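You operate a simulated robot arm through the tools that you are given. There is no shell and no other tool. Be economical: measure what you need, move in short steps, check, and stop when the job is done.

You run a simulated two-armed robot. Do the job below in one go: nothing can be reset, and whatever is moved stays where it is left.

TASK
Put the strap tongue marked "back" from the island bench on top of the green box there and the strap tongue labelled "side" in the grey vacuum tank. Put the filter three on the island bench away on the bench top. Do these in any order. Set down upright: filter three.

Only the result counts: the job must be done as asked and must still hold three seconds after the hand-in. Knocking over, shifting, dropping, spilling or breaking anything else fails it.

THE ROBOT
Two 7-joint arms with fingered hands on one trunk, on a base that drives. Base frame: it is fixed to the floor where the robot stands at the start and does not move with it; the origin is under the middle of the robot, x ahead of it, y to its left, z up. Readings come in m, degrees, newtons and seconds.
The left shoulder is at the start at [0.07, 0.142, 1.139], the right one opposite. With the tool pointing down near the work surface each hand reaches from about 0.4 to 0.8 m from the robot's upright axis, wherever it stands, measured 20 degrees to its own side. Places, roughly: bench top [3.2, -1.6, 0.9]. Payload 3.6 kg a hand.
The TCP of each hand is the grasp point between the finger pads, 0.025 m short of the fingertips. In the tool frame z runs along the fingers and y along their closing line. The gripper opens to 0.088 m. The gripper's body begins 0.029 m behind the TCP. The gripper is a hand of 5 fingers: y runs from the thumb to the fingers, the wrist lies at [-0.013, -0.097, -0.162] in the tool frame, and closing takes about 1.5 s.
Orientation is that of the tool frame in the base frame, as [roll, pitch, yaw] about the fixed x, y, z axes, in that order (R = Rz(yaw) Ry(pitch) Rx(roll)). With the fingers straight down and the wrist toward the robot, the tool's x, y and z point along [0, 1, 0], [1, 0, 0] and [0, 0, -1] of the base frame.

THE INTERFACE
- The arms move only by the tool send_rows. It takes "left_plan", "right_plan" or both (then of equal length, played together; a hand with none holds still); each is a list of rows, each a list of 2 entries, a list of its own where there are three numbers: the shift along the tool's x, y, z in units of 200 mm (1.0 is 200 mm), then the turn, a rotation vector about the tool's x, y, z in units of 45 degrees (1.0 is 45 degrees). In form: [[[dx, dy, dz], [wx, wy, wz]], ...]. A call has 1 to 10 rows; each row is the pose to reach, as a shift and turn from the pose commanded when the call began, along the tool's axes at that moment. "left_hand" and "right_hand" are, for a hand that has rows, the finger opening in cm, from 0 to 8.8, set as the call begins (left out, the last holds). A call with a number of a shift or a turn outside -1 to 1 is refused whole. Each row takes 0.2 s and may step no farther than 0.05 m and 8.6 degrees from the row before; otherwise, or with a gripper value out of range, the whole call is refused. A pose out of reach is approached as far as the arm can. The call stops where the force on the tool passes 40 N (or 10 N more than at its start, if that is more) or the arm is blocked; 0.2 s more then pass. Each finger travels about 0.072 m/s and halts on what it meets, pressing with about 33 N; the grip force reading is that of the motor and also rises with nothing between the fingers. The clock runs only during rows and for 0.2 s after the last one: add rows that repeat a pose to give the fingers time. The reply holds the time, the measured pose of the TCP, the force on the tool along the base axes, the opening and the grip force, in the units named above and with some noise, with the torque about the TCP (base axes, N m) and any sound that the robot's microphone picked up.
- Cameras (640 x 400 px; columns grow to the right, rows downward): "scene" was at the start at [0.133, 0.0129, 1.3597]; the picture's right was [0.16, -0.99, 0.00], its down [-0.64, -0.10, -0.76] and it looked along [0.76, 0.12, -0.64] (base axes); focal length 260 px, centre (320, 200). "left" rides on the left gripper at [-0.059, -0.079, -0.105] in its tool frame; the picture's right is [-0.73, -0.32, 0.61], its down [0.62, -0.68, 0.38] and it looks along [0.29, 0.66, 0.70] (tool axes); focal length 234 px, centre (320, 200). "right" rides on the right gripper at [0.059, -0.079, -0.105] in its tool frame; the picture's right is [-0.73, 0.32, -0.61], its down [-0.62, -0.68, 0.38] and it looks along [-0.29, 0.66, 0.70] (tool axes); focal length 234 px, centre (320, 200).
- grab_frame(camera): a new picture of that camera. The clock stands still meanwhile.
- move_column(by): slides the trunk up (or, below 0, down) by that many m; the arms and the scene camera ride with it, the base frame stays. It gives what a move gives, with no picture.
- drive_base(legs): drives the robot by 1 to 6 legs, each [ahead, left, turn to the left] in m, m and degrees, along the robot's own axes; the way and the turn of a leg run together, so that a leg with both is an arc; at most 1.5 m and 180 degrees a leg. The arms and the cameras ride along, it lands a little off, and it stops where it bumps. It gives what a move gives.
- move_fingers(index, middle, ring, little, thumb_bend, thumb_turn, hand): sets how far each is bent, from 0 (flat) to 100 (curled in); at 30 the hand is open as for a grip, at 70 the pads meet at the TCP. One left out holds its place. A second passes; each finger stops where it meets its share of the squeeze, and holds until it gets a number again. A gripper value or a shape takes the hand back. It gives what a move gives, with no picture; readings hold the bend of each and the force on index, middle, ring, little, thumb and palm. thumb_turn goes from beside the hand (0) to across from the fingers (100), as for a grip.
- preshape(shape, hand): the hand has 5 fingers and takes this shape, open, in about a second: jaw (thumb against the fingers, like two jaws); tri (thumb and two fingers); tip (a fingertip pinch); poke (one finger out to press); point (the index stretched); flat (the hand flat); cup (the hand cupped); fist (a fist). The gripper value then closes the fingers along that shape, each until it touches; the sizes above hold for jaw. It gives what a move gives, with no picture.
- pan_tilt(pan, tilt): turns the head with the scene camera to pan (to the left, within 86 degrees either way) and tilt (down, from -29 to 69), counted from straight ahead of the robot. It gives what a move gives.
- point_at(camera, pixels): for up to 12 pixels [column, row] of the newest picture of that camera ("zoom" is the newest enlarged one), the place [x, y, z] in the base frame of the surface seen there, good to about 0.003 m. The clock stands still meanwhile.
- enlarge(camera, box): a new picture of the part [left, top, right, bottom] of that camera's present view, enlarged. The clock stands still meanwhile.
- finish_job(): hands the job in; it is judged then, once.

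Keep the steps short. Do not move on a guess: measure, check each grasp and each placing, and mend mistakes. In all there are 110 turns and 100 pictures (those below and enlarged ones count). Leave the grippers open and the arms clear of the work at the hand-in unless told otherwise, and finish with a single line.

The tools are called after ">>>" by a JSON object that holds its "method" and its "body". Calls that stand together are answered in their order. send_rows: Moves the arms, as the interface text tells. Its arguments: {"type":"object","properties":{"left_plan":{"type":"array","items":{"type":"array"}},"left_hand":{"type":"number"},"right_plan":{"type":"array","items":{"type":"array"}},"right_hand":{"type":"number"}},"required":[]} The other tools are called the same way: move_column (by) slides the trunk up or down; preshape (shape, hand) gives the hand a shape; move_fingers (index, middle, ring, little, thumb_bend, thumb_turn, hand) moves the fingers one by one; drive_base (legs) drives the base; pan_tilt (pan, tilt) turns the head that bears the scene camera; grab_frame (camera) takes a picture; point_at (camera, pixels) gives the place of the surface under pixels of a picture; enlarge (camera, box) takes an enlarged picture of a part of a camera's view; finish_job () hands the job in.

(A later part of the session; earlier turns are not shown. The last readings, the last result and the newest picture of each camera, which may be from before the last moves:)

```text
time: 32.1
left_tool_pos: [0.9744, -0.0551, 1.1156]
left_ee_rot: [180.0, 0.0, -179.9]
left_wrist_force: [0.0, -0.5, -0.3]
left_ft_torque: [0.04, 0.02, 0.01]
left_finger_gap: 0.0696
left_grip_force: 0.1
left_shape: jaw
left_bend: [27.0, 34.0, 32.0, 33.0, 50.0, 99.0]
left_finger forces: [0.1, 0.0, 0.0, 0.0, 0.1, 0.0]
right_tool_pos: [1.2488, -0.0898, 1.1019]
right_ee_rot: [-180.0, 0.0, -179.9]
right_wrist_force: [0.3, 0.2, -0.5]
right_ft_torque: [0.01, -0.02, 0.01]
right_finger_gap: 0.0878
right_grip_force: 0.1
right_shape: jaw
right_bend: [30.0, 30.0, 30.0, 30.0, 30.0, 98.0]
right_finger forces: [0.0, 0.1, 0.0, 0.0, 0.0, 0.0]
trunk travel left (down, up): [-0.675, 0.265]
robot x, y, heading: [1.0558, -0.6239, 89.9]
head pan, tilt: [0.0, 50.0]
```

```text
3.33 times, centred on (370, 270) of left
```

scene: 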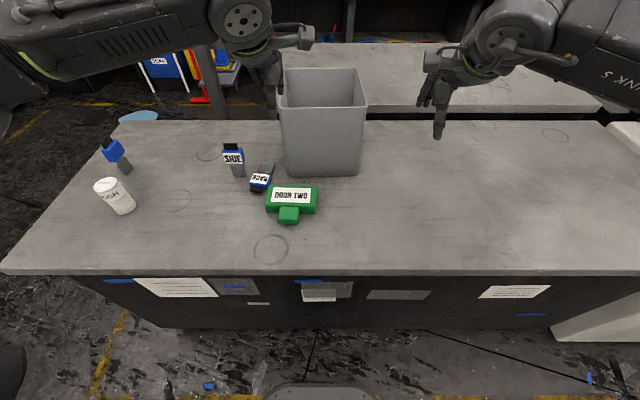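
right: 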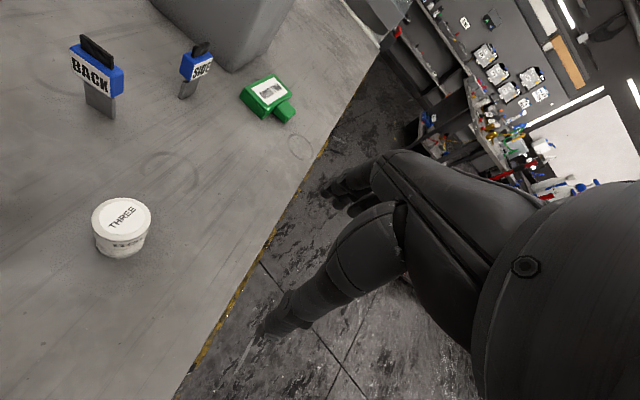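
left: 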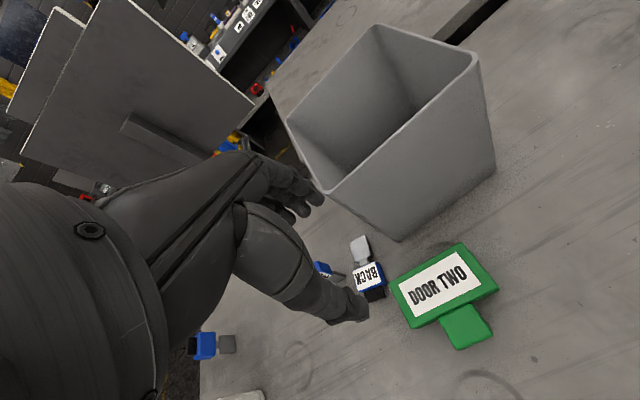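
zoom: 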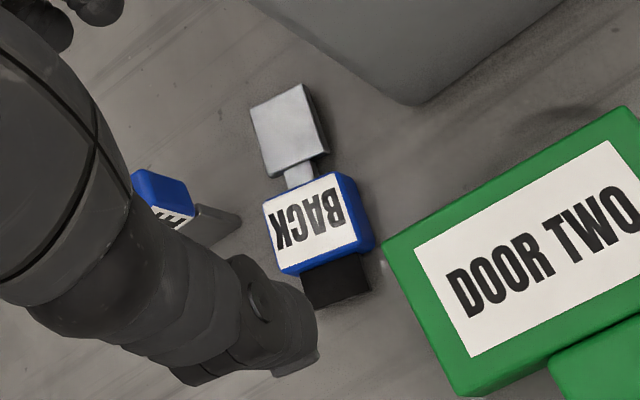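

BACK lies flat at about (0.887, 0.012), too close to SIDE to grip comfortably. So I take SIDE first: left hand fully open, moving above (0.819, 0.053).

>>> {"method": "send_rows", "body": {"left_plan": [[[0.2, 0.0, 0], [0, 0, 0]], [[0.4, 0.1, 0], [0, 0, 0]], [[0.6, 0.25, 0.05], [0, 0, 0]], [[0.73, 0.42, 0.15], [0, 0, 0]], [[0.775, 0.53, 0.3], [0, 0, 0]], [[0.775, 0.54, 0.45], [0, 0, 0]], [[0.775, 0.54, 0.55], [0, 0, 0]]], "left_hand": 8.8}}

>>> {"method": "grab_frame", "body": {"camera": "left"}}

>>> {"method": "grab_frame", "body": {"camera": "scene"}}

```text
refused: row 3 steps farther than a row can; nothing moved
```

```text
69 pictures are left
```

left: 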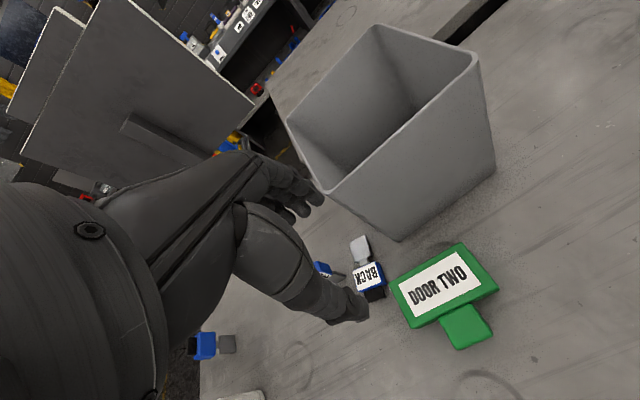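

```text
68 pictures are left
```

scene: 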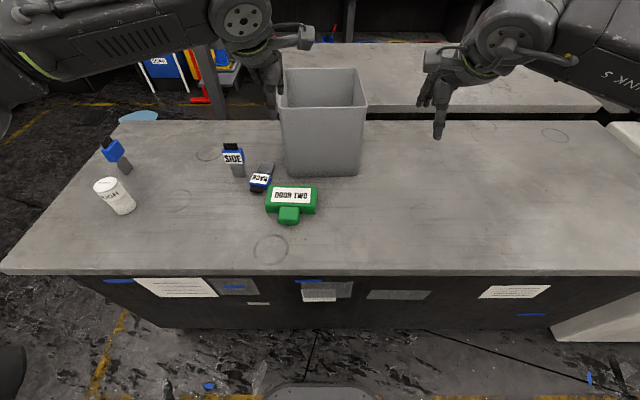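

A row was too long; I use smaller steps.

>>> {"method": "send_rows", "body": {"left_plan": [[[0.2, 0.0, 0], [0, 0, 0]], [[0.38, 0.08, 0], [0, 0, 0]], [[0.55, 0.2, 0.03], [0, 0, 0]], [[0.68, 0.35, 0.08], [0, 0, 0]], [[0.75, 0.48, 0.2], [0, 0, 0]], [[0.775, 0.54, 0.36], [0, 0, 0]], [[0.775, 0.54, 0.5], [0, 0, 0]], [[0.775, 0.54, 0.57], [0, 0, 0]]], "left_hand": 8.8}}

>>> {"method": "grab_frame", "body": {"camera": "left"}}

>>> {"method": "grab_frame", "body": {"camera": "scene"}}

```text
time: 33.9
left_tool_pos: [0.8197, 0.0533, 1.0]
left_ee_rot: [179.9, 0.0, -179.9]
left_wrist_force: [-0.1, -2.2, -0.9]
left_ft_torque: [0.01, -0.01, -0.02]
left_finger_gap: 0.0877
left_grip_force: 0.1
left_shape: jaw
left_bend: [30.0, 30.0, 30.0, 30.0, 30.0, 98.0]
left_finger forces: [0.0, 0.1, 0.1, 0.1, 0.0, 0.1]
right_tool_pos: [1.2477, -0.0874, 1.1027]
right_ee_rot: [-180.0, 0.0, -179.9]
right_wrist_force: [0.4, 0.0, 0.7]
right_ft_torque: [-0.01, -0.03, 0.01]
right_finger_gap: 0.0876
right_grip_force: 0.1
right_shape: jaw
right_bend: [30.0, 30.0, 30.0, 30.0, 30.0, 98.0]
right_finger forces: [0.0, 0.0, 0.0, 0.1, 0.1, 0.1]
trunk travel left (down, up): [-0.675, 0.265]
robot x, y, heading: [1.054, -0.6228, 90.0]
head pan, tilt: [0.0, 50.0]
```

```text
67 pictures are left
```

left: 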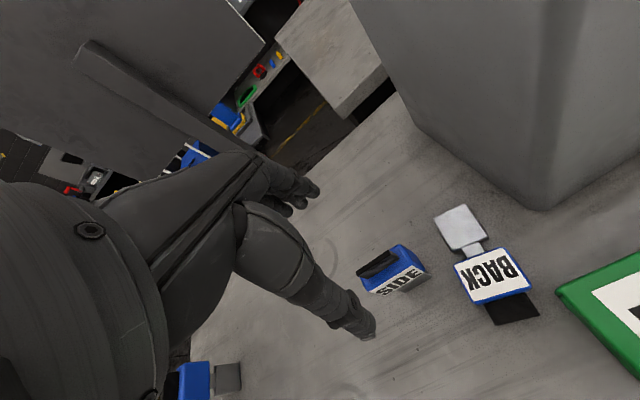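

```text
66 pictures are left
```

scene: 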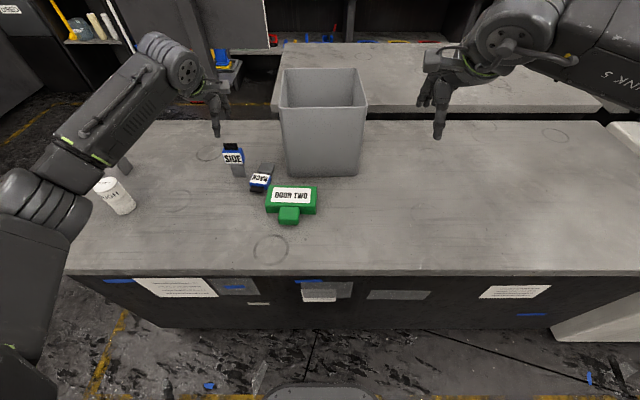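

SIDE's top at (377, 264) is right under the grasp point. I check the forearm's height near the filter before descending.

>>> {"method": "point_at", "body": {"camera": "scene", "pixels": [[75, 190], [60, 220], [40, 250], [115, 115], [20, 300], [66, 232]]}}

```text
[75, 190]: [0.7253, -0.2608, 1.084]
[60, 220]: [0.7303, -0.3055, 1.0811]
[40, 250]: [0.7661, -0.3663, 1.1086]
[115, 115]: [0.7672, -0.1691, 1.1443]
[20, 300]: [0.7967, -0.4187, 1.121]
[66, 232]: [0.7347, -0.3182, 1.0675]
```

The forearm is at z≈1.08, well above the filter, and will stay clear. I descend to z≈0.893.

>>> {"method": "send_rows", "body": {"left_plan": [[[0, 0, 0.17], [0, 0, 0]], [[0, 0, 0.34], [0, 0, 0]], [[0, 0, 0.46], [0, 0, 0]], [[0, 0, 0.53], [0, 0, 0]]]}}

>>> {"method": "send_rows", "body": {"left_plan": [[[0, 0, 0], [0, 0, 0]], [[0, 0, 0], [0, 0, 0]], [[0, 0, 0], [0, 0, 0]], [[0, 0, 0], [0, 0, 0]], [[0, 0, 0], [0, 0, 0]], [[0, 0, 0], [0, 0, 0]], [[0, 0, 0], [0, 0, 0]], [[0, 0, 0], [0, 0, 0]]], "left_hand": 0}}

>>> {"method": "grab_frame", "body": {"camera": "left"}}

```text
time: 34.9
left_tool_pos: [0.8198, 0.0555, 0.8948]
left_ee_rot: [-180.0, 0.0, -179.9]
left_wrist_force: [0.2, -0.1, 0.6]
left_ft_torque: [0.0, -0.03, -0.04]
left_finger_gap: 0.0875
left_grip_force: 0.0
left_shape: jaw
left_bend: [30.0, 30.0, 30.0, 30.0, 30.0, 98.0]
left_finger forces: [0.0, 0.0, 0.1, 0.0, 0.0, 0.1]
right_tool_pos: [1.2471, -0.0891, 1.1035]
right_ee_rot: [179.9, 0.0, -180.0]
right_wrist_force: [0.1, 0.2, -0.1]
right_ft_torque: [-0.01, -0.01, 0.03]
right_finger_gap: 0.0876
right_grip_force: 0.2
right_shape: jaw
right_bend: [30.0, 30.0, 30.0, 30.0, 30.0, 98.0]
right_finger forces: [0.0, 0.0, 0.0, 0.0, 0.0, 0.1]
trunk travel left (down, up): [-0.675, 0.265]
robot x, y, heading: [1.0553, -0.6217, 89.9]
head pan, tilt: [0.0, 50.0]
```

```text
time: 36.7
left_tool_pos: [0.8196, 0.0537, 0.8955]
left_ee_rot: [180.0, 0.0, -179.9]
left_wrist_force: [-1.0, 0.2, 0.5]
left_ft_torque: [0.04, -0.02, 0.01]
left_finger_gap: 0.0176
left_grip_force: 32.7
left_shape: jaw
left_bend: [73.0, 61.0, 63.0, 66.0, 75.0, 99.0]
left_finger forces: [19.9, 7.2, 3.4, 0.1, 30.5, 0.0]
right_tool_pos: [1.2482, -0.0894, 1.1026]
right_ee_rot: [180.0, 0.0, -179.9]
right_wrist_force: [0.0, 0.4, 0.4]
right_ft_torque: [0.0, 0.0, 0.01]
right_finger_gap: 0.0878
right_grip_force: 0.1
right_shape: jaw
right_bend: [30.0, 30.0, 30.0, 30.0, 30.0, 98.0]
right_finger forces: [0.0, 0.0, 0.0, 0.0, 0.0, 0.0]
trunk travel left (down, up): [-0.675, 0.265]
robot x, y, heading: [1.0564, -0.6239, 90.0]
head pan, tilt: [0.0, 50.0]
```

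```text
65 pictures are left
```

left: 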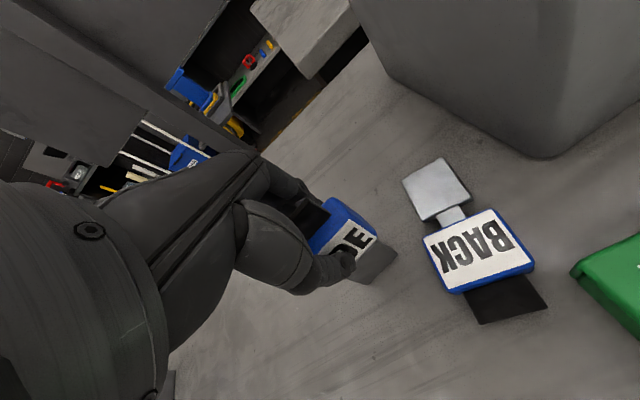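

SIDE is gripped at an 18 mm gap and 33 N. I lift it straight up.

>>> {"method": "send_rows", "body": {"left_plan": [[[0, 0, -0.15], [0, 0, 0]], [[0, 0, -0.35], [0, 0, 0]], [[0, 0, -0.58], [0, 0, 0]], [[0, 0, -0.8], [0, 0, 0]], [[0, 0, -1.0], [0, 0, 0]]]}}

>>> {"method": "send_rows", "body": {"left_plan": [[[0, 0, -0.2], [0, 0, 0]], [[0, 0, -0.4], [0, 0, 0]], [[0, 0, -0.45], [0, 0, 0]]]}}

>>> {"method": "grab_frame", "body": {"camera": "scene"}}

```text
time: 37.9
left_tool_pos: [0.8203, 0.0537, 1.0947]
left_ee_rot: [180.0, -0.1, -179.9]
left_wrist_force: [-0.4, 0.0, -1.0]
left_ft_torque: [0.02, 0.02, 0.02]
left_finger_gap: 0.0173
left_grip_force: 33.3
left_shape: jaw
left_bend: [73.0, 61.0, 66.0, 66.0, 75.0, 98.0]
left_finger forces: [20.4, 6.8, 3.2, 0.1, 30.6, 0.0]
right_tool_pos: [1.2496, -0.0901, 1.1038]
right_ee_rot: [180.0, 0.0, 180.0]
right_wrist_force: [0.2, 0.5, 0.2]
right_ft_torque: [0.0, -0.01, -0.01]
right_finger_gap: 0.0877
right_grip_force: 0.2
right_shape: jaw
right_bend: [30.0, 30.0, 30.0, 30.0, 30.0, 98.0]
right_finger forces: [0.0, 0.0, 0.0, 0.1, 0.1, 0.0]
trunk travel left (down, up): [-0.675, 0.265]
robot x, y, heading: [1.0578, -0.6258, 89.7]
head pan, tilt: [0.0, 50.0]
```

```text
time: 38.7
left_tool_pos: [0.8189, 0.0543, 1.1862]
left_ee_rot: [-179.8, 0.2, -179.9]
left_wrist_force: [-0.1, -0.1, -0.9]
left_ft_torque: [0.0, -0.02, -0.02]
left_finger_gap: 0.0175
left_grip_force: 33.0
left_shape: jaw
left_bend: [73.0, 61.0, 71.0, 66.0, 75.0, 98.0]
left_finger forces: [20.7, 6.8, 3.4, 0.1, 30.6, 0.1]
right_tool_pos: [1.2468, -0.0887, 1.1022]
right_ee_rot: [180.0, -0.1, -180.0]
right_wrist_force: [0.5, 0.5, -0.2]
right_ft_torque: [-0.05, -0.02, -0.01]
right_finger_gap: 0.0878
right_grip_force: 0.0
right_shape: jaw
right_bend: [30.0, 30.0, 30.0, 30.0, 30.0, 98.0]
right_finger forces: [0.0, 0.0, 0.1, 0.0, 0.1, 0.1]
trunk travel left (down, up): [-0.675, 0.265]
robot x, y, heading: [1.0555, -0.6207, 90.2]
head pan, tilt: [0.0, 50.0]
```

```text
64 pictures are left
```

scene: 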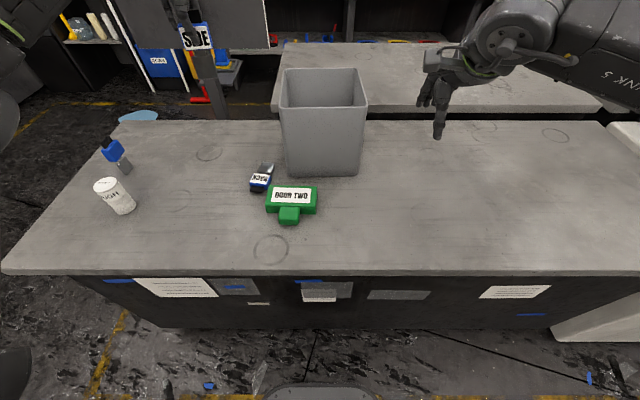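

SIDE's bottom is at about 1.09, clear of the 1.026 rim. I carry it over the tank centre (1.055, 0.15).

>>> {"method": "send_rows", "body": {"left_plan": [[[-0.2, 0.08, 0], [0, 0, 0]], [[-0.4, 0.16, 0], [0, 0, 0]], [[-0.6, 0.24, 0], [0, 0, 0]], [[-0.8, 0.32, 0], [0, 0, 0]], [[-0.98, 0.38, 0], [0, 0, 0]]]}}

>>> {"method": "send_rows", "body": {"left_plan": [[[-0.1, 0.05, 0], [0, 0, 0]], [[-0.2, 0.1, 0], [0, 0, 0]], [[-0.2, 0.1, 0], [0, 0, 0]]]}}

>>> {"method": "grab_frame", "body": {"camera": "scene"}}

>>> {"method": "grab_frame", "body": {"camera": "left"}}

```text
time: 39.9
left_tool_pos: [0.9798, 0.0984, 1.1688]
left_ee_rot: [180.0, 0.1, -179.9]
left_wrist_force: [0.5, 0.4, -0.7]
left_ft_torque: [0.04, -0.01, -0.04]
left_finger_gap: 0.0171
left_grip_force: 32.4
left_shape: jaw
left_bend: [73.0, 62.0, 71.0, 66.0, 76.0, 97.0]
left_finger forces: [21.1, 6.3, 3.0, 0.0, 30.5, 0.0]
left hand out of reach, approached as far as the arm can: row 4, 5
right_tool_pos: [1.2485, -0.088, 1.103]
right_ee_rot: [-179.9, 0.0, -179.9]
right_wrist_force: [-0.6, 0.6, 0.1]
right_ft_torque: [-0.01, -0.03, -0.02]
right_finger_gap: 0.0881
right_grip_force: 0.1
right_shape: jaw
right_bend: [30.0, 30.0, 30.0, 30.0, 30.0, 98.0]
right_finger forces: [0.1, 0.0, 0.0, 0.0, 0.1, 0.0]
trunk travel left (down, up): [-0.675, 0.265]
robot x, y, heading: [1.0533, -0.6204, 89.8]
head pan, tilt: [0.0, 50.0]
```

```text
time: 40.7
left_tool_pos: [1.0106, 0.0932, 1.162]
left_ee_rot: [180.0, 0.1, -179.9]
left_wrist_force: [0.0, -0.5, -1.1]
left_ft_torque: [0.0, 0.0, 0.01]
left_finger_gap: 0.0174
left_grip_force: 33.0
left_shape: jaw
left_bend: [73.0, 62.0, 71.0, 66.0, 76.0, 97.0]
left_finger forces: [21.1, 6.4, 3.0, 0.0, 30.5, 0.0]
left hand out of reach, approached as far as the arm can: row 1, 2, 3
right_tool_pos: [1.2481, -0.0891, 1.1028]
right_ee_rot: [180.0, 0.0, -179.9]
right_wrist_force: [-0.2, 0.1, 0.5]
right_ft_torque: [0.02, 0.0, -0.02]
right_finger_gap: 0.0878
right_grip_force: 0.1
right_shape: jaw
right_bend: [30.0, 30.0, 30.0, 30.0, 30.0, 98.0]
right_finger forces: [0.0, 0.0, 0.0, 0.0, 0.0, 0.0]
trunk travel left (down, up): [-0.675, 0.265]
robot x, y, heading: [1.058, -0.6211, 90.2]
head pan, tilt: [0.0, 50.0]
```

```text
63 pictures are left
```

scene: 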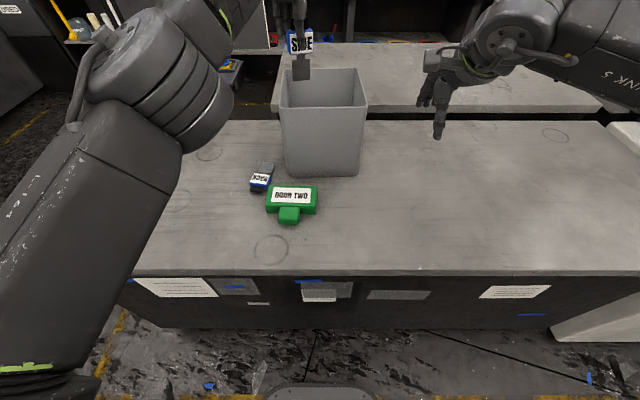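

```text
62 pictures are left
```

left: 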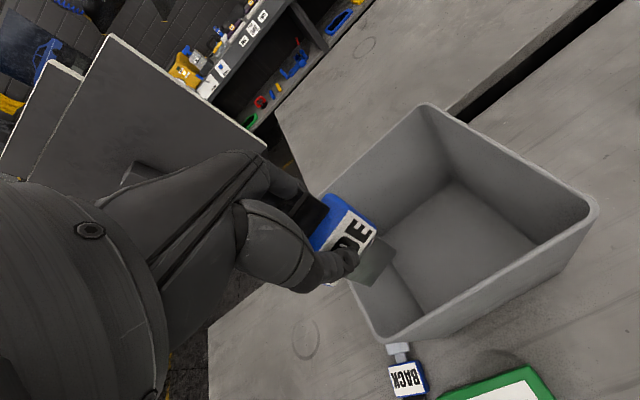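

The arm is near its reach limit. The start clearance to the bench (0.325) allows 0.05 m closer, so I drive ahead 0.055 and right 0.035, placing the hand over the tank.

>>> {"method": "drive_base", "body": {"legs": [[0.055, -0.035, 0]]}}

>>> {"method": "grab_frame", "body": {"camera": "scene"}}

>>> {"method": "grab_frame", "body": {"camera": "left"}}

```text
time: 41.7
left_tool_pos: [1.0446, 0.1481, 1.1631]
left_ee_rot: [179.9, 0.1, -179.9]
left_wrist_force: [-0.2, 1.0, -0.1]
left_ft_torque: [0.02, 0.04, 0.0]
left_finger_gap: 0.0173
left_grip_force: 32.7
left_shape: jaw
left_bend: [73.0, 62.0, 71.0, 66.0, 76.0, 97.0]
left_finger forces: [21.1, 6.6, 3.1, 0.1, 30.4, 0.1]
right_tool_pos: [1.2811, -0.0351, 1.104]
right_ee_rot: [179.8, 0.1, -179.9]
right_wrist_force: [-0.1, 0.2, 1.1]
right_ft_torque: [-0.01, -0.04, -0.01]
right_finger_gap: 0.0874
right_grip_force: 0.0
right_shape: jaw
right_bend: [30.0, 30.0, 30.0, 30.0, 30.0, 98.0]
right_finger forces: [0.0, 0.0, 0.1, 0.0, 0.0, 0.0]
trunk travel left (down, up): [-0.675, 0.265]
robot x, y, heading: [1.0864, -0.5691, 89.9]
head pan, tilt: [0.0, 50.0]
```

```text
61 pictures are left
```

scene: 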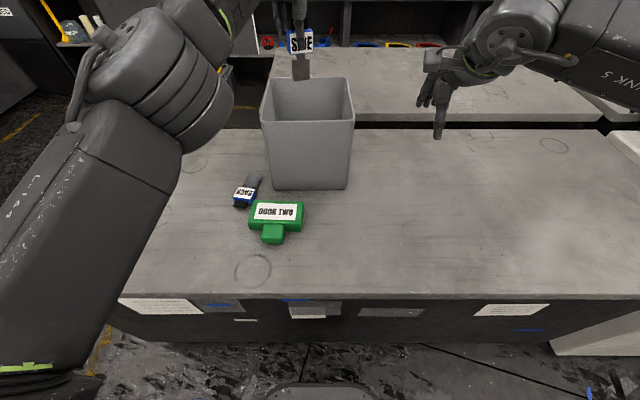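

```text
60 pictures are left
```

left: 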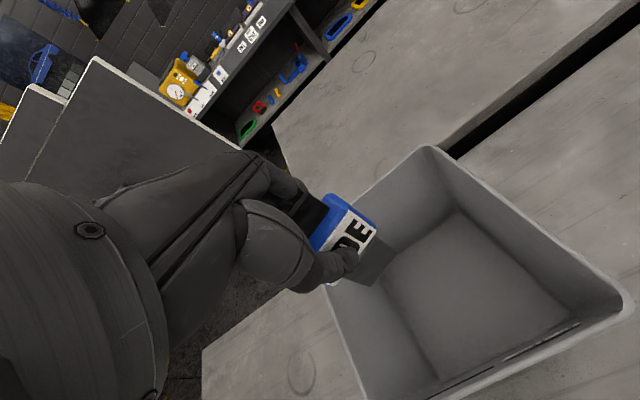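

The grasp point projects onto the tank floor. I test a tiny descent first to see that the commanded pose agrees with the measured one.

>>> {"method": "send_rows", "body": {"left_plan": [[[0, 0, 0.05], [0, 0, 0]], [[0, 0, 0.1], [0, 0, 0]]]}}

```text
time: 42.3
left_tool_pos: [1.0458, 0.1499, 1.1417]
left_ee_rot: [-179.9, 0.0, -179.9]
left_wrist_force: [0.7, 0.7, -0.5]
left_ft_torque: [-0.01, 0.02, -0.03]
left_finger_gap: 0.0171
left_grip_force: 33.6
left_shape: jaw
left_bend: [73.0, 62.0, 71.0, 66.0, 76.0, 97.0]
left_finger forces: [21.2, 6.5, 3.0, 0.0, 30.6, 0.0]
right_tool_pos: [1.2824, -0.0332, 1.1019]
right_ee_rot: [-179.9, 0.0, -179.9]
right_wrist_force: [0.0, -0.3, 0.1]
right_ft_torque: [0.0, 0.02, -0.02]
right_finger_gap: 0.0877
right_grip_force: 0.0
right_shape: jaw
right_bend: [30.0, 30.0, 30.0, 30.0, 30.0, 98.0]
right_finger forces: [0.1, 0.0, 0.1, 0.1, 0.0, 0.1]
trunk travel left (down, up): [-0.675, 0.265]
robot x, y, heading: [1.0893, -0.5695, 89.8]
head pan, tilt: [0.0, 50.0]
```

It moves straight down. I lower another 0.155 m into the tank.

>>> {"method": "send_rows", "body": {"left_plan": [[[-0.05, 0, 0.2], [0, 0, 0]], [[-0.05, 0, 0.4], [0, 0, 0]], [[-0.05, 0, 0.6], [0, 0, 0]], [[-0.05, 0, 0.77], [0, 0, 0]]]}}

>>> {"method": "grab_frame", "body": {"camera": "scene"}}

>>> {"method": "grab_frame", "body": {"camera": "left"}}

```text
time: 43.3
left_tool_pos: [1.0555, 0.1501, 0.9865]
left_ee_rot: [-179.9, 0.1, -180.0]
left_wrist_force: [-0.3, 0.2, -1.0]
left_ft_torque: [-0.01, 0.01, -0.01]
left_finger_gap: 0.0174
left_grip_force: 32.9
left_shape: jaw
left_bend: [73.0, 62.0, 71.0, 66.0, 76.0, 97.0]
left_finger forces: [21.3, 6.5, 2.7, 0.0, 30.6, 0.0]
right_tool_pos: [1.2827, -0.0346, 1.103]
right_ee_rot: [180.0, 0.1, -180.0]
right_wrist_force: [0.1, 0.2, -0.1]
right_ft_torque: [0.0, 0.0, 0.01]
right_finger_gap: 0.0876
right_grip_force: 0.1
right_shape: jaw
right_bend: [30.0, 30.0, 30.0, 30.0, 30.0, 98.0]
right_finger forces: [0.0, 0.0, 0.1, 0.0, 0.1, 0.1]
trunk travel left (down, up): [-0.675, 0.265]
robot x, y, heading: [1.0867, -0.565, 89.7]
head pan, tilt: [0.0, 50.0]
```

```text
59 pictures are left
```

scene: 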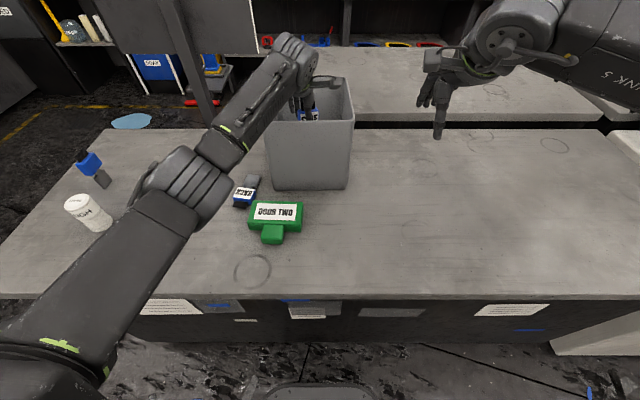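

```text
58 pictures are left
```

left: 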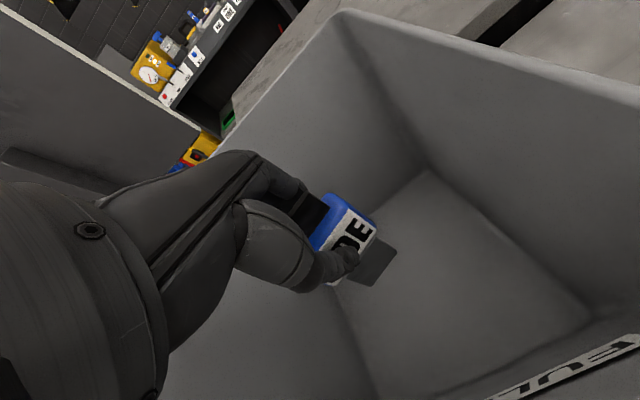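

SIDE is well inside the tank. I lower another 0.04 m.

>>> {"method": "send_rows", "body": {"left_plan": [[[0, 0, 0.1], [0, 0, 0]], [[0, 0, 0.2], [0, 0, 0]]]}}

>>> {"method": "enlarge", "body": {"camera": "scene", "box": [170, 30, 370, 210]}}

```text
time: 43.9
left_tool_pos: [1.0575, 0.1503, 0.9459]
left_ee_rot: [180.0, -0.1, -179.8]
left_wrist_force: [0.1, -0.4, -0.8]
left_ft_torque: [-0.01, 0.01, 0.01]
left_finger_gap: 0.0173
left_grip_force: 33.0
left_shape: jaw
left_bend: [73.0, 62.0, 71.0, 66.0, 76.0, 97.0]
left_finger forces: [21.3, 6.5, 2.7, 0.0, 30.5, 0.1]
right_tool_pos: [1.2831, -0.0341, 1.1029]
right_ee_rot: [-180.0, 0.0, -180.0]
right_wrist_force: [0.3, 0.4, -0.4]
right_ft_torque: [0.01, -0.04, 0.03]
right_finger_gap: 0.0878
right_grip_force: 0.0
right_shape: jaw
right_bend: [30.0, 30.0, 30.0, 30.0, 30.0, 98.0]
right_finger forces: [0.0, 0.0, 0.0, 0.1, 0.1, 0.1]
trunk travel left (down, up): [-0.675, 0.265]
robot x, y, heading: [1.0903, -0.5699, 89.9]
head pan, tilt: [0.0, 50.0]
```

```text
2.22 times, centred on (270, 120) of scene
```

zoom: 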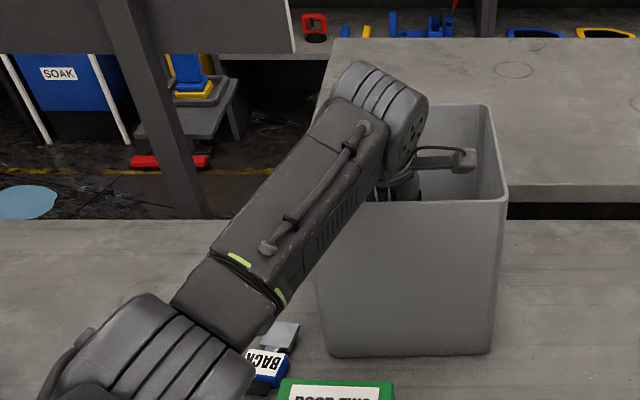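

No contact. I release SIDE with the hand fully open.

>>> {"method": "send_rows", "body": {"left_plan": [[[0, 0, 0], [0, 0, 0]], [[0, 0, 0], [0, 0, 0]], [[0, 0, 0], [0, 0, 0]], [[0, 0, 0], [0, 0, 0]], [[0, 0, 0], [0, 0, 0]], [[0, 0, 0], [0, 0, 0]], [[0, 0, 0], [0, 0, 0]]], "left_hand": 8.8}}

>>> {"method": "grab_frame", "body": {"camera": "left"}}

```text
time: 45.5
left_tool_pos: [1.0563, 0.1494, 0.9465]
left_ee_rot: [180.0, 0.0, -180.0]
left_wrist_force: [-0.2, 0.4, 0.0]
left_ft_torque: [0.02, 0.03, -0.02]
left_finger_gap: 0.0877
left_grip_force: 0.1
left_shape: jaw
left_bend: [30.0, 30.0, 30.0, 30.0, 30.0, 98.0]
left_finger forces: [0.1, 0.1, 0.1, 0.0, 0.1, 0.1]
right_tool_pos: [1.2815, -0.0356, 1.103]
right_ee_rot: [-180.0, 0.0, -179.9]
right_wrist_force: [0.3, -0.9, -0.4]
right_ft_torque: [0.02, 0.02, -0.03]
right_finger_gap: 0.0878
right_grip_force: 0.1
right_shape: jaw
right_bend: [30.0, 30.0, 30.0, 30.0, 30.0, 98.0]
right_finger forces: [0.0, 0.0, 0.0, 0.0, 0.0, 0.0]
trunk travel left (down, up): [-0.675, 0.265]
robot x, y, heading: [1.091, -0.5684, 89.9]
head pan, tilt: [0.0, 50.0]
```

```text
56 pictures are left
```

left: 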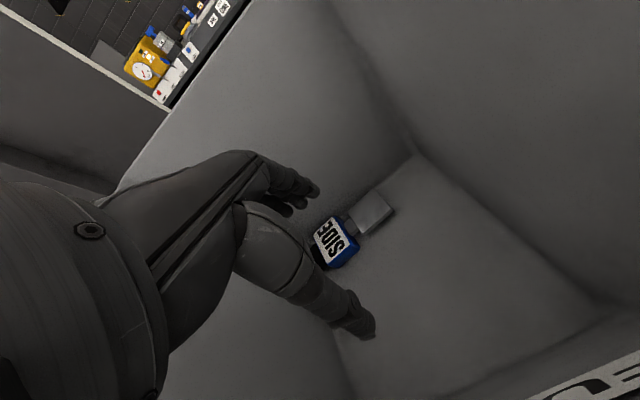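

SIDE lies on the tank floor, free of the hand. I raise the hand out of the tank.

>>> {"method": "send_rows", "body": {"left_plan": [[[0, 0, -0.2], [0, 0, 0]], [[0, 0, -0.42], [0, 0, 0]], [[0, 0, -0.65], [0, 0, 0]], [[0, 0, -0.85], [0, 0, 0]], [[0, 0, -1], [0, 0, 0]]]}}

>>> {"method": "send_rows", "body": {"left_plan": [[[0.0, -0.2, 0], [0, 0, 0]], [[0.1, -0.4, 0], [0, 0, 0]], [[0.25, -0.58, 0], [0, 0, 0]], [[0.45, -0.65, 0], [0, 0, 0]], [[0.65, -0.65, 0], [0, 0, 0]], [[0.85, -0.65, 0], [0, 0, 0]]]}}

>>> {"method": "preshape", "body": {"shape": "tip", "hand": "left"}}

>>> {"method": "grab_frame", "body": {"camera": "left"}}

>>> {"method": "grab_frame", "body": {"camera": "scene"}}

```text
time: 46.7
left_tool_pos: [1.0569, 0.1483, 1.1483]
left_ee_rot: [-179.9, -0.1, -180.0]
left_wrist_force: [-0.1, -0.3, 1.0]
left_ft_torque: [-0.01, -0.01, 0.01]
left_finger_gap: 0.0878
left_grip_force: 0.2
left_shape: jaw
left_bend: [30.0, 30.0, 30.0, 30.0, 30.0, 98.0]
left_finger forces: [0.1, 0.0, 0.0, 0.0, 0.0, 0.0]
right_tool_pos: [1.2842, -0.035, 1.1035]
right_ee_rot: [179.9, -0.1, -179.8]
right_wrist_force: [0.0, 0.5, 0.0]
right_ft_torque: [-0.01, 0.0, -0.02]
right_finger_gap: 0.0878
right_grip_force: 0.1
right_shape: jaw
right_bend: [30.0, 30.0, 30.0, 30.0, 30.0, 98.0]
right_finger forces: [0.0, 0.1, 0.0, 0.1, 0.0, 0.0]
trunk travel left (down, up): [-0.675, 0.265]
robot x, y, heading: [1.0872, -0.5667, 89.9]
head pan, tilt: [0.0, 50.0]
```

```text
time: 48.1
left_tool_pos: [0.9968, 0.1571, 1.1859]
left_ee_rot: [176.8, 0.2, -179.9]
left_wrist_force: [-0.6, 0.0, 1.0]
left_ft_torque: [0.01, -0.01, 0.01]
left_finger_gap: 0.088
left_grip_force: 0.1
left_shape: jaw
left_bend: [30.0, 30.0, 30.0, 30.0, 30.0, 98.0]
left_finger forces: [0.0, 0.0, 0.0, 0.0, 0.0, 0.0]
left hand out of reach, approached as far as the arm can: row 1, 2, 3, 4, 5, 6
right_tool_pos: [1.2806, -0.0356, 1.1033]
right_ee_rot: [180.0, 0.2, -180.0]
right_wrist_force: [-0.4, -0.8, 1.0]
right_ft_torque: [0.02, 0.02, -0.02]
right_finger_gap: 0.0882
right_grip_force: 0.0
right_shape: jaw
right_bend: [30.0, 30.0, 30.0, 30.0, 30.0, 98.0]
right_finger forces: [0.0, 0.0, 0.0, 0.0, 0.0, 0.0]
trunk travel left (down, up): [-0.675, 0.265]
robot x, y, heading: [1.0904, -0.5692, 90.3]
head pan, tilt: [0.0, 50.0]
```

```text
time: 49.0
left_tool_pos: [1.0003, 0.1572, 1.1847]
left_ee_rot: [177.0, -0.1, -179.9]
left_wrist_force: [0.2, 0.4, 0.1]
left_ft_torque: [-0.01, -0.03, 0.0]
left_finger_gap: 0.0877
left_grip_force: 0.1
left_shape: tip
left_bend: [30.0, 98.0, 99.0, 99.0, 30.0, 98.0]
left_finger forces: [0.0, 0.0, 0.1, 0.0, 0.0, 0.0]
right_tool_pos: [1.2843, -0.034, 1.1024]
right_ee_rot: [-180.0, 0.1, -179.9]
right_wrist_force: [0.3, -0.6, 0.2]
right_ft_torque: [0.0, -0.01, -0.02]
right_finger_gap: 0.0877
right_grip_force: 0.1
right_shape: jaw
right_bend: [30.0, 30.0, 30.0, 30.0, 30.0, 98.0]
right_finger forces: [0.0, 0.0, 0.1, 0.0, 0.0, 0.0]
trunk travel left (down, up): [-0.675, 0.265]
robot x, y, heading: [1.0901, -0.5654, 90.1]
head pan, tilt: [0.0, 50.0]
```

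```text
55 pictures are left
```

left: 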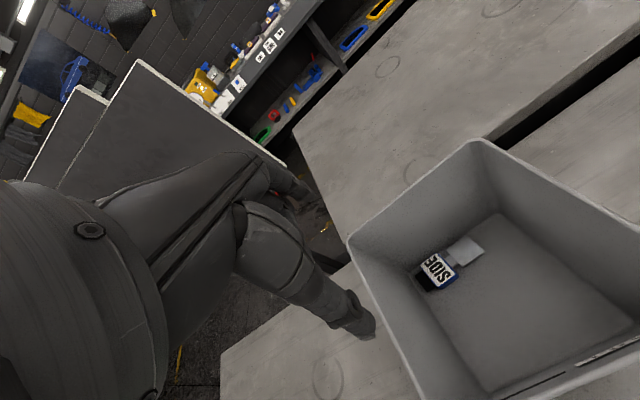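

```text
54 pictures are left
```

scene: 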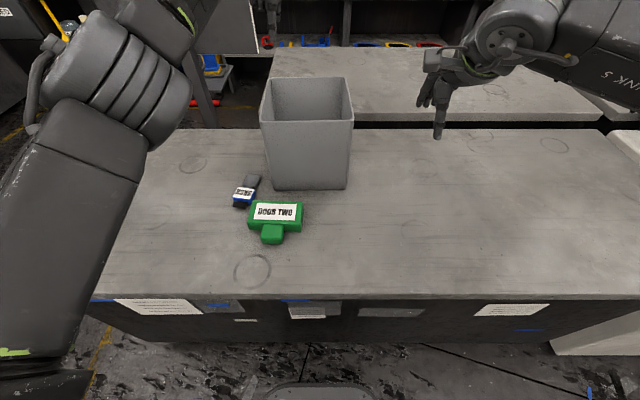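

The arm got caught in a stretched posture over the tank, with nothing touched. I back the base off 0.13 m to give the arm room, then bring the hand nearer.

>>> {"method": "drive_base", "body": {"legs": [[-0.13, 0, 0]]}}

>>> {"method": "send_rows", "body": {"left_plan": [[[0.1, -0.1, 0.03], [0, 0, 0]], [[0.2, -0.2, 0.06], [0, 0, 0]], [[0.3, -0.3, 0.1], [0, 0, 0]]]}}

>>> {"method": "grab_frame", "body": {"camera": "scene"}}

```text
time: 50.3
left_tool_pos: [0.9992, 0.0284, 1.185]
left_ee_rot: [176.9, 0.1, 180.0]
left_wrist_force: [1.1, 0.2, 0.4]
left_ft_torque: [0.0, -0.01, -0.04]
left_finger_gap: 0.088
left_grip_force: 0.1
left_shape: tip
left_bend: [30.0, 98.0, 99.0, 99.0, 30.0, 98.0]
left_finger forces: [0.0, 0.1, 0.0, 0.0, 0.0, 0.0]
right_tool_pos: [1.2828, -0.1638, 1.1022]
right_ee_rot: [-179.9, 0.0, -180.0]
right_wrist_force: [0.0, 0.0, 0.2]
right_ft_torque: [0.01, -0.02, 0.0]
right_finger_gap: 0.0878
right_grip_force: 0.0
right_shape: jaw
right_bend: [30.0, 30.0, 30.0, 30.0, 30.0, 98.0]
right_finger forces: [0.0, 0.1, 0.0, 0.0, 0.0, 0.0]
trunk travel left (down, up): [-0.675, 0.265]
robot x, y, heading: [1.0883, -0.6966, 90.2]
head pan, tilt: [0.0, 50.0]
```

```text
time: 51.1
left_tool_pos: [0.9396, -0.0321, 1.1626]
left_ee_rot: [176.9, 0.1, -180.0]
left_wrist_force: [0.1, -1.3, 0.2]
left_ft_torque: [-0.01, 0.01, -0.03]
left_finger_gap: 0.0878
left_grip_force: 0.0
left_shape: tip
left_bend: [30.0, 98.0, 99.0, 99.0, 30.0, 98.0]
left_finger forces: [0.1, 0.0, 0.0, 0.1, 0.0, 0.0]
right_tool_pos: [1.282, -0.1652, 1.104]
right_ee_rot: [179.9, 0.1, -180.0]
right_wrist_force: [-0.1, -0.3, 0.9]
right_ft_torque: [-0.03, -0.04, 0.0]
right_finger_gap: 0.0877
right_grip_force: 0.0
right_shape: jaw
right_bend: [30.0, 30.0, 30.0, 30.0, 30.0, 98.0]
right_finger forces: [0.0, 0.0, 0.1, 0.0, 0.0, 0.1]
trunk travel left (down, up): [-0.675, 0.265]
robot x, y, heading: [1.0905, -0.6965, 89.8]
head pan, tilt: [0.0, 50.0]
```

```text
53 pictures are left
```

scene: 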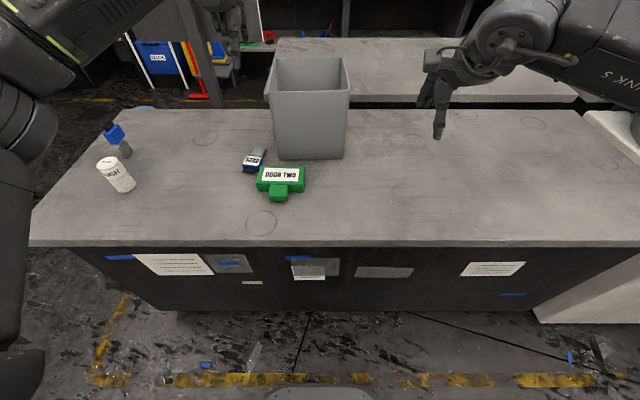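

The arm follows again. I measure BACK precisely for the grasp.

>>> {"method": "enlarge", "body": {"camera": "scene", "box": [225, 135, 315, 210]}}

>>> {"method": "point_at", "body": {"camera": "scene", "pixels": [[245, 156], [262, 158], [259, 168], [243, 166], [252, 162], [259, 149], [265, 151], [256, 155], [249, 171], [257, 152], [266, 161], [262, 169]]}}

```text
5.33 times, centred on (270, 172) of scene
```

zoom: 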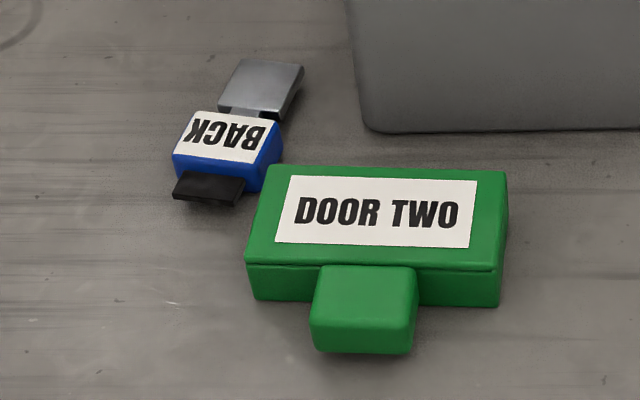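

```text
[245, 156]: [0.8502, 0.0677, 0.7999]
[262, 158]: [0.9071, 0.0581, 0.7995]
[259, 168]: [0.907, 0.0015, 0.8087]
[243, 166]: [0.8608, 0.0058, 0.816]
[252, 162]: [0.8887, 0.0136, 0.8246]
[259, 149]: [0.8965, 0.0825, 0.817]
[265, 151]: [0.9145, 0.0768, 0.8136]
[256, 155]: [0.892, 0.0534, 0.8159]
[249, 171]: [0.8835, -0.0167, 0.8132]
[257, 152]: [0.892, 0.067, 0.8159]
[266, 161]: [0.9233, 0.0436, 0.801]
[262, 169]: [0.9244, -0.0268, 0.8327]
```

>>> {"method": "point_at", "body": {"camera": "zoom", "pixels": [[200, 116], [272, 125], [255, 160], [182, 150], [270, 160], [185, 188], [236, 188], [241, 64], [298, 68], [276, 112], [224, 105], [178, 165]]}}

```text
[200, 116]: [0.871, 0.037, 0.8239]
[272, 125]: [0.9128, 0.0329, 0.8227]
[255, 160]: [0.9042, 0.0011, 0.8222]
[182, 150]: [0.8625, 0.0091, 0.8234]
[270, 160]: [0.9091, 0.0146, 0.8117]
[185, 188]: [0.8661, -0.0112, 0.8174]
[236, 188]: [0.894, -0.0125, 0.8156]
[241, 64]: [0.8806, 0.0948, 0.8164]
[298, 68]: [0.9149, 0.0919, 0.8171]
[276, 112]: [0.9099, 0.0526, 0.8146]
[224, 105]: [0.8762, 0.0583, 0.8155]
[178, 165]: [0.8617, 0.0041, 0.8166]
```

BACK's blue centre is (0.888, 0.020), its long axis at 80°, and it spans 0.80–0.824 in height. I'll pinch it across the width with thumb and two fingers ("tri"), wrist towards −x. First I drive a little closer, shape the hand and level it.

>>> {"method": "drive_base", "body": {"legs": [[0.07, 0, 0]]}}

>>> {"method": "preshape", "body": {"shape": "tri", "hand": "left"}}

>>> {"method": "send_rows", "body": {"left_plan": [[[0.1, -0.1, 0.05], [0.069, 0, 0]], [[0.2, -0.2, 0.1], [0.069, 0, 0]], [[0.3, -0.25, 0.15], [0.069, 0, 0]]]}}

>>> {"method": "send_rows", "body": {"left_plan": [[[0, 0, 0], [0, 0, 0.18]], [[0, 0, 0], [0, 0, 0.36]], [[0, 0, 0], [0, 0, 0.54]], [[0, 0, 0], [0, 0, 0.72]], [[0, 0, 0], [0, 0, 0.9]]]}}

```text
time: 52.1
left_tool_pos: [0.9394, 0.0381, 1.1632]
left_ee_rot: [176.7, 0.1, 179.9]
left_wrist_force: [-0.9, 0.1, -0.3]
left_ft_torque: [0.0, -0.04, 0.0]
left_finger_gap: 0.0881
left_grip_force: 0.1
left_shape: tip
left_bend: [30.0, 98.0, 99.0, 99.0, 30.0, 98.0]
left_finger forces: [0.0, 0.0, 0.0, 0.0, 0.0, 0.0]
right_tool_pos: [1.2823, -0.0962, 1.1046]
right_ee_rot: [179.9, 0.0, 180.0]
right_wrist_force: [-0.3, 0.0, -0.7]
right_ft_torque: [0.0, 0.0, 0.04]
right_finger_gap: 0.0875
right_grip_force: 0.1
right_shape: jaw
right_bend: [30.0, 30.0, 30.0, 30.0, 30.0, 98.0]
right_finger forces: [0.0, 0.0, 0.0, 0.0, 0.0, 0.0]
trunk travel left (down, up): [-0.675, 0.265]
robot x, y, heading: [1.087, -0.6325, 90.2]
head pan, tilt: [0.0, 50.0]
```

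```text
time: 53.0
left_tool_pos: [0.9393, 0.0378, 1.1633]
left_ee_rot: [176.8, 0.0, 179.9]
left_wrist_force: [0.4, -0.2, -0.2]
left_ft_torque: [0.01, -0.04, -0.03]
left_finger_gap: 0.0879
left_grip_force: 0.1
left_shape: tri
left_bend: [30.0, 30.0, 99.0, 99.0, 30.0, 98.0]
left_finger forces: [0.0, 0.1, 0.0, 0.0, 0.0, 0.1]
right_tool_pos: [1.2843, -0.0938, 1.1033]
right_ee_rot: [180.0, -0.1, -180.0]
right_wrist_force: [0.3, -0.5, 0.3]
right_ft_torque: [0.01, -0.02, 0.02]
right_finger_gap: 0.0877
right_grip_force: 0.0
right_shape: jaw
right_bend: [30.0, 30.0, 30.0, 30.0, 30.0, 98.0]
right_finger forces: [0.1, 0.1, 0.1, 0.1, 0.0, 0.0]
trunk travel left (down, up): [-0.675, 0.265]
robot x, y, heading: [1.0884, -0.6277, 89.9]
head pan, tilt: [0.0, 50.0]
```

```text
time: 53.8
left_tool_pos: [0.8784, -0.0097, 1.1289]
left_ee_rot: [179.9, 0.1, 179.9]
left_wrist_force: [-0.3, 1.3, 0.0]
left_ft_torque: [-0.03, 0.01, 0.02]
left_finger_gap: 0.0877
left_grip_force: 0.0
left_shape: tri
left_bend: [30.0, 30.0, 99.0, 99.0, 30.0, 98.0]
left_finger forces: [0.0, 0.1, 0.0, 0.1, 0.0, 0.0]
right_tool_pos: [1.282, -0.0942, 1.1029]
right_ee_rot: [-179.9, 0.0, -180.0]
right_wrist_force: [0.0, 0.4, 0.2]
right_ft_torque: [-0.01, -0.03, -0.01]
right_finger_gap: 0.0878
right_grip_force: 0.0
right_shape: jaw
right_bend: [30.0, 30.0, 30.0, 30.0, 30.0, 98.0]
right_finger forces: [0.0, 0.1, 0.1, 0.1, 0.0, 0.2]
trunk travel left (down, up): [-0.675, 0.265]
robot x, y, heading: [1.0938, -0.626, 90.0]
head pan, tilt: [0.0, 50.0]
```

```text
time: 55.0
left_tool_pos: [0.8804, -0.0101, 1.1307]
left_ee_rot: [179.9, 0.1, 139.4]
left_wrist_force: [0.1, 0.2, -0.2]
left_ft_torque: [0.0, 0.06, -0.02]
left_finger_gap: 0.0875
left_grip_force: 0.1
left_shape: tri
left_bend: [30.0, 30.0, 99.0, 99.0, 30.0, 98.0]
left_finger forces: [0.0, 0.1, 0.1, 0.0, 0.0, 0.0]
right_tool_pos: [1.2831, -0.0954, 1.1041]
right_ee_rot: [-180.0, 0.0, -180.0]
right_wrist_force: [0.3, 0.0, 0.1]
right_ft_torque: [-0.01, -0.01, -0.02]
right_finger_gap: 0.0876
right_grip_force: 0.0
right_shape: jaw
right_bend: [30.0, 30.0, 30.0, 30.0, 30.0, 98.0]
right_finger forces: [0.0, 0.0, 0.0, 0.0, 0.1, 0.0]
trunk travel left (down, up): [-0.675, 0.265]
robot x, y, heading: [1.0915, -0.6277, 90.0]
head pan, tilt: [0.0, 50.0]
```

The yaw is now 139°; I continue to 81°.

>>> {"method": "send_rows", "body": {"left_plan": [[[0, 0, 0], [0, 0, 0.17]], [[0, 0, 0], [0, 0, 0.34]], [[0, 0, 0], [0, 0, 0.5]], [[0, 0, 0], [0, 0, 0.65]]]}}

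>>> {"method": "send_rows", "body": {"left_plan": [[[0, 0, 0], [0, 0, 0.17]], [[0, 0, 0], [0, 0, 0.34]], [[0, 0, 0], [0, 0, 0.5]], [[0, 0, 0], [0, 0, 0.65]]]}}

>>> {"method": "grab_frame", "body": {"camera": "scene"}}

>>> {"method": "grab_frame", "body": {"camera": "left"}}

```text
time: 56.0
left_tool_pos: [0.8793, -0.0087, 1.1301]
left_ee_rot: [180.0, -0.2, 110.1]
left_wrist_force: [1.1, -0.2, 0.0]
left_ft_torque: [0.0, 0.01, -0.01]
left_finger_gap: 0.0876
left_grip_force: 0.1
left_shape: tri
left_bend: [30.0, 30.0, 99.0, 99.0, 30.0, 98.0]
left_finger forces: [0.1, 0.0, 0.0, 0.1, 0.1, 0.1]
right_tool_pos: [1.2843, -0.0948, 1.1036]
right_ee_rot: [-179.9, 0.0, 180.0]
right_wrist_force: [-0.8, 0.8, 0.0]
right_ft_torque: [-0.01, 0.02, 0.0]
right_finger_gap: 0.0879
right_grip_force: 0.1
right_shape: jaw
right_bend: [30.0, 30.0, 30.0, 30.0, 30.0, 98.0]
right_finger forces: [0.1, 0.0, 0.0, 0.1, 0.0, 0.1]
trunk travel left (down, up): [-0.675, 0.265]
robot x, y, heading: [1.0899, -0.6268, 89.9]
head pan, tilt: [0.0, 50.0]
```

```text
time: 57.0
left_tool_pos: [0.9014, -0.0551, 1.103]
left_ee_rot: [-179.8, -0.7, 81.3]
left_wrist_force: [0.6, 0.1, -0.3]
left_ft_torque: [0.01, 0.02, 0.01]
left_finger_gap: 0.0878
left_grip_force: 0.0
left_shape: tri
left_bend: [30.0, 30.0, 99.0, 99.0, 30.0, 98.0]
left_finger forces: [0.1, 0.1, 0.1, 0.1, 0.1, 0.0]
left hand out of reach, approached as far as the arm can: row 2, 3, 4
right_tool_pos: [1.2839, -0.0953, 1.1035]
right_ee_rot: [180.0, 0.0, 179.9]
right_wrist_force: [0.0, 0.5, 0.0]
right_ft_torque: [-0.02, 0.01, 0.02]
right_finger_gap: 0.0876
right_grip_force: 0.0
right_shape: jaw
right_bend: [30.0, 30.0, 30.0, 30.0, 30.0, 98.0]
right_finger forces: [0.1, 0.0, 0.1, 0.1, 0.0, 0.0]
trunk travel left (down, up): [-0.675, 0.265]
robot x, y, heading: [1.0914, -0.6292, 89.9]
head pan, tilt: [0.0, 50.0]
```

```text
51 pictures are left
```

scene: 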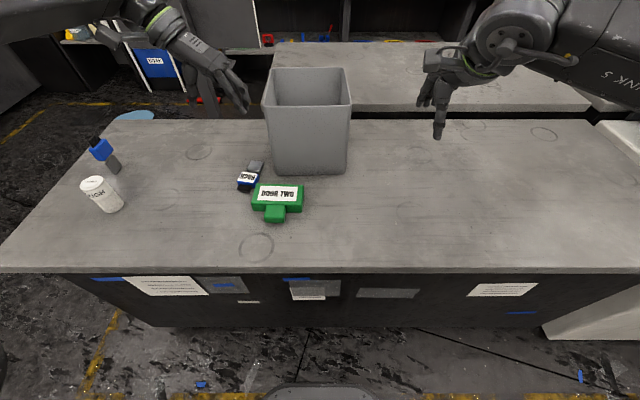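

```text
50 pictures are left
```

left: 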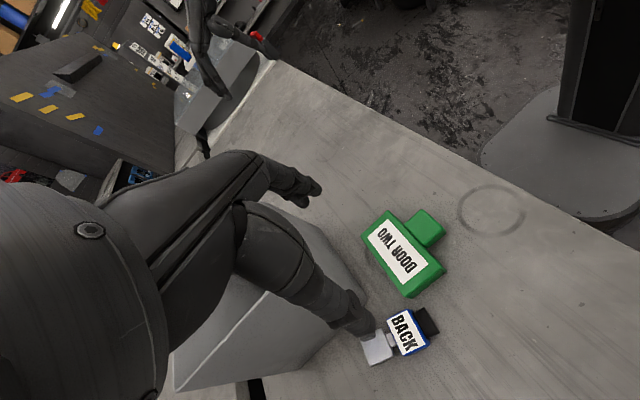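

The yaw is right, but reach is marginal. I drive ahead 0.06 m and lower the hand above BACK to z≈0.94.

>>> {"method": "drive_base", "body": {"legs": [[0.06, 0, 0]]}}

>>> {"method": "send_rows", "body": {"left_plan": [[[0.0, 0.0, 0.2], [0, 0, 0]], [[0.03, -0.03, 0.4], [0, 0, 0]], [[0.06, -0.06, 0.6], [0, 0, 0]], [[0.074, -0.079, 0.8], [0, 0, 0]], [[0.074, -0.079, 0.82], [0, 0, 0]]]}}

>>> {"method": "grab_frame", "body": {"camera": "left"}}

>>> {"method": "grab_frame", "body": {"camera": "scene"}}

```text
time: 58.0
left_tool_pos: [0.9013, 0.0055, 1.1024]
left_ee_rot: [-180.0, -0.6, 81.3]
left_wrist_force: [0.2, 0.3, -0.1]
left_ft_torque: [-0.02, 0.01, 0.01]
left_finger_gap: 0.0878
left_grip_force: 0.0
left_shape: tri
left_bend: [30.0, 30.0, 99.0, 99.0, 30.0, 98.0]
left_finger forces: [0.0, 0.0, 0.1, 0.0, 0.1, 0.1]
right_tool_pos: [1.2817, -0.0367, 1.1031]
right_ee_rot: [179.9, 0.0, 179.9]
right_wrist_force: [0.2, -0.5, 0.4]
right_ft_torque: [0.0, -0.02, -0.02]
right_finger_gap: 0.0877
right_grip_force: 0.1
right_shape: jaw
right_bend: [30.0, 30.0, 30.0, 30.0, 30.0, 98.0]
right_finger forces: [0.0, 0.1, 0.1, 0.0, 0.0, 0.0]
trunk travel left (down, up): [-0.675, 0.265]
robot x, y, heading: [1.0887, -0.5653, 89.9]
head pan, tilt: [0.0, 50.0]
```

```text
time: 59.2
left_tool_pos: [0.8874, 0.0245, 0.9372]
left_ee_rot: [-179.9, -0.6, 81.5]
left_wrist_force: [-0.1, -0.2, 0.2]
left_ft_torque: [0.01, -0.01, -0.02]
left_finger_gap: 0.0873
left_grip_force: 0.0
left_shape: tri
left_bend: [30.0, 30.0, 99.0, 99.0, 30.0, 98.0]
left_finger forces: [0.1, 0.1, 0.1, 0.1, 0.0, 0.0]
right_tool_pos: [1.2845, -0.0346, 1.1045]
right_ee_rot: [-180.0, -0.1, 180.0]
right_wrist_force: [-0.8, -0.6, -0.5]
right_ft_torque: [-0.01, 0.03, -0.03]
right_finger_gap: 0.0877
right_grip_force: 0.2
right_shape: jaw
right_bend: [30.0, 30.0, 30.0, 30.0, 30.0, 98.0]
right_finger forces: [0.0, 0.1, 0.0, 0.1, 0.0, 0.1]
trunk travel left (down, up): [-0.675, 0.265]
robot x, y, heading: [1.0905, -0.568, 89.8]
head pan, tilt: [0.0, 50.0]
```

```text
49 pictures are left
```

left: 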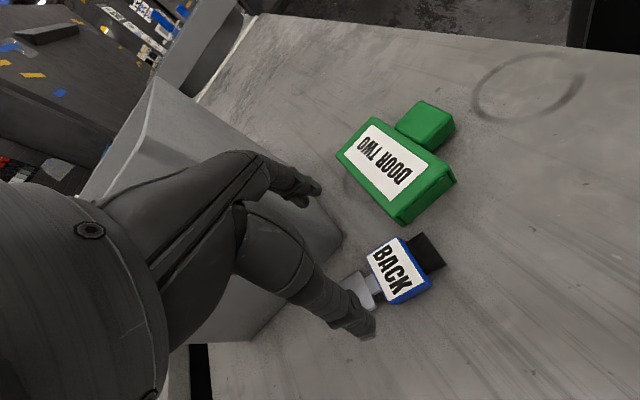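

```text
48 pictures are left
```

scene: 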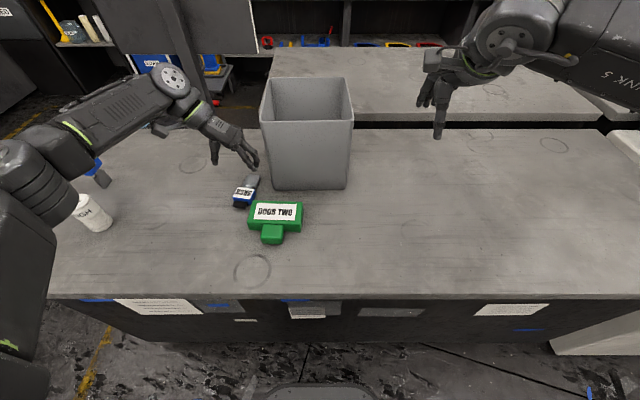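

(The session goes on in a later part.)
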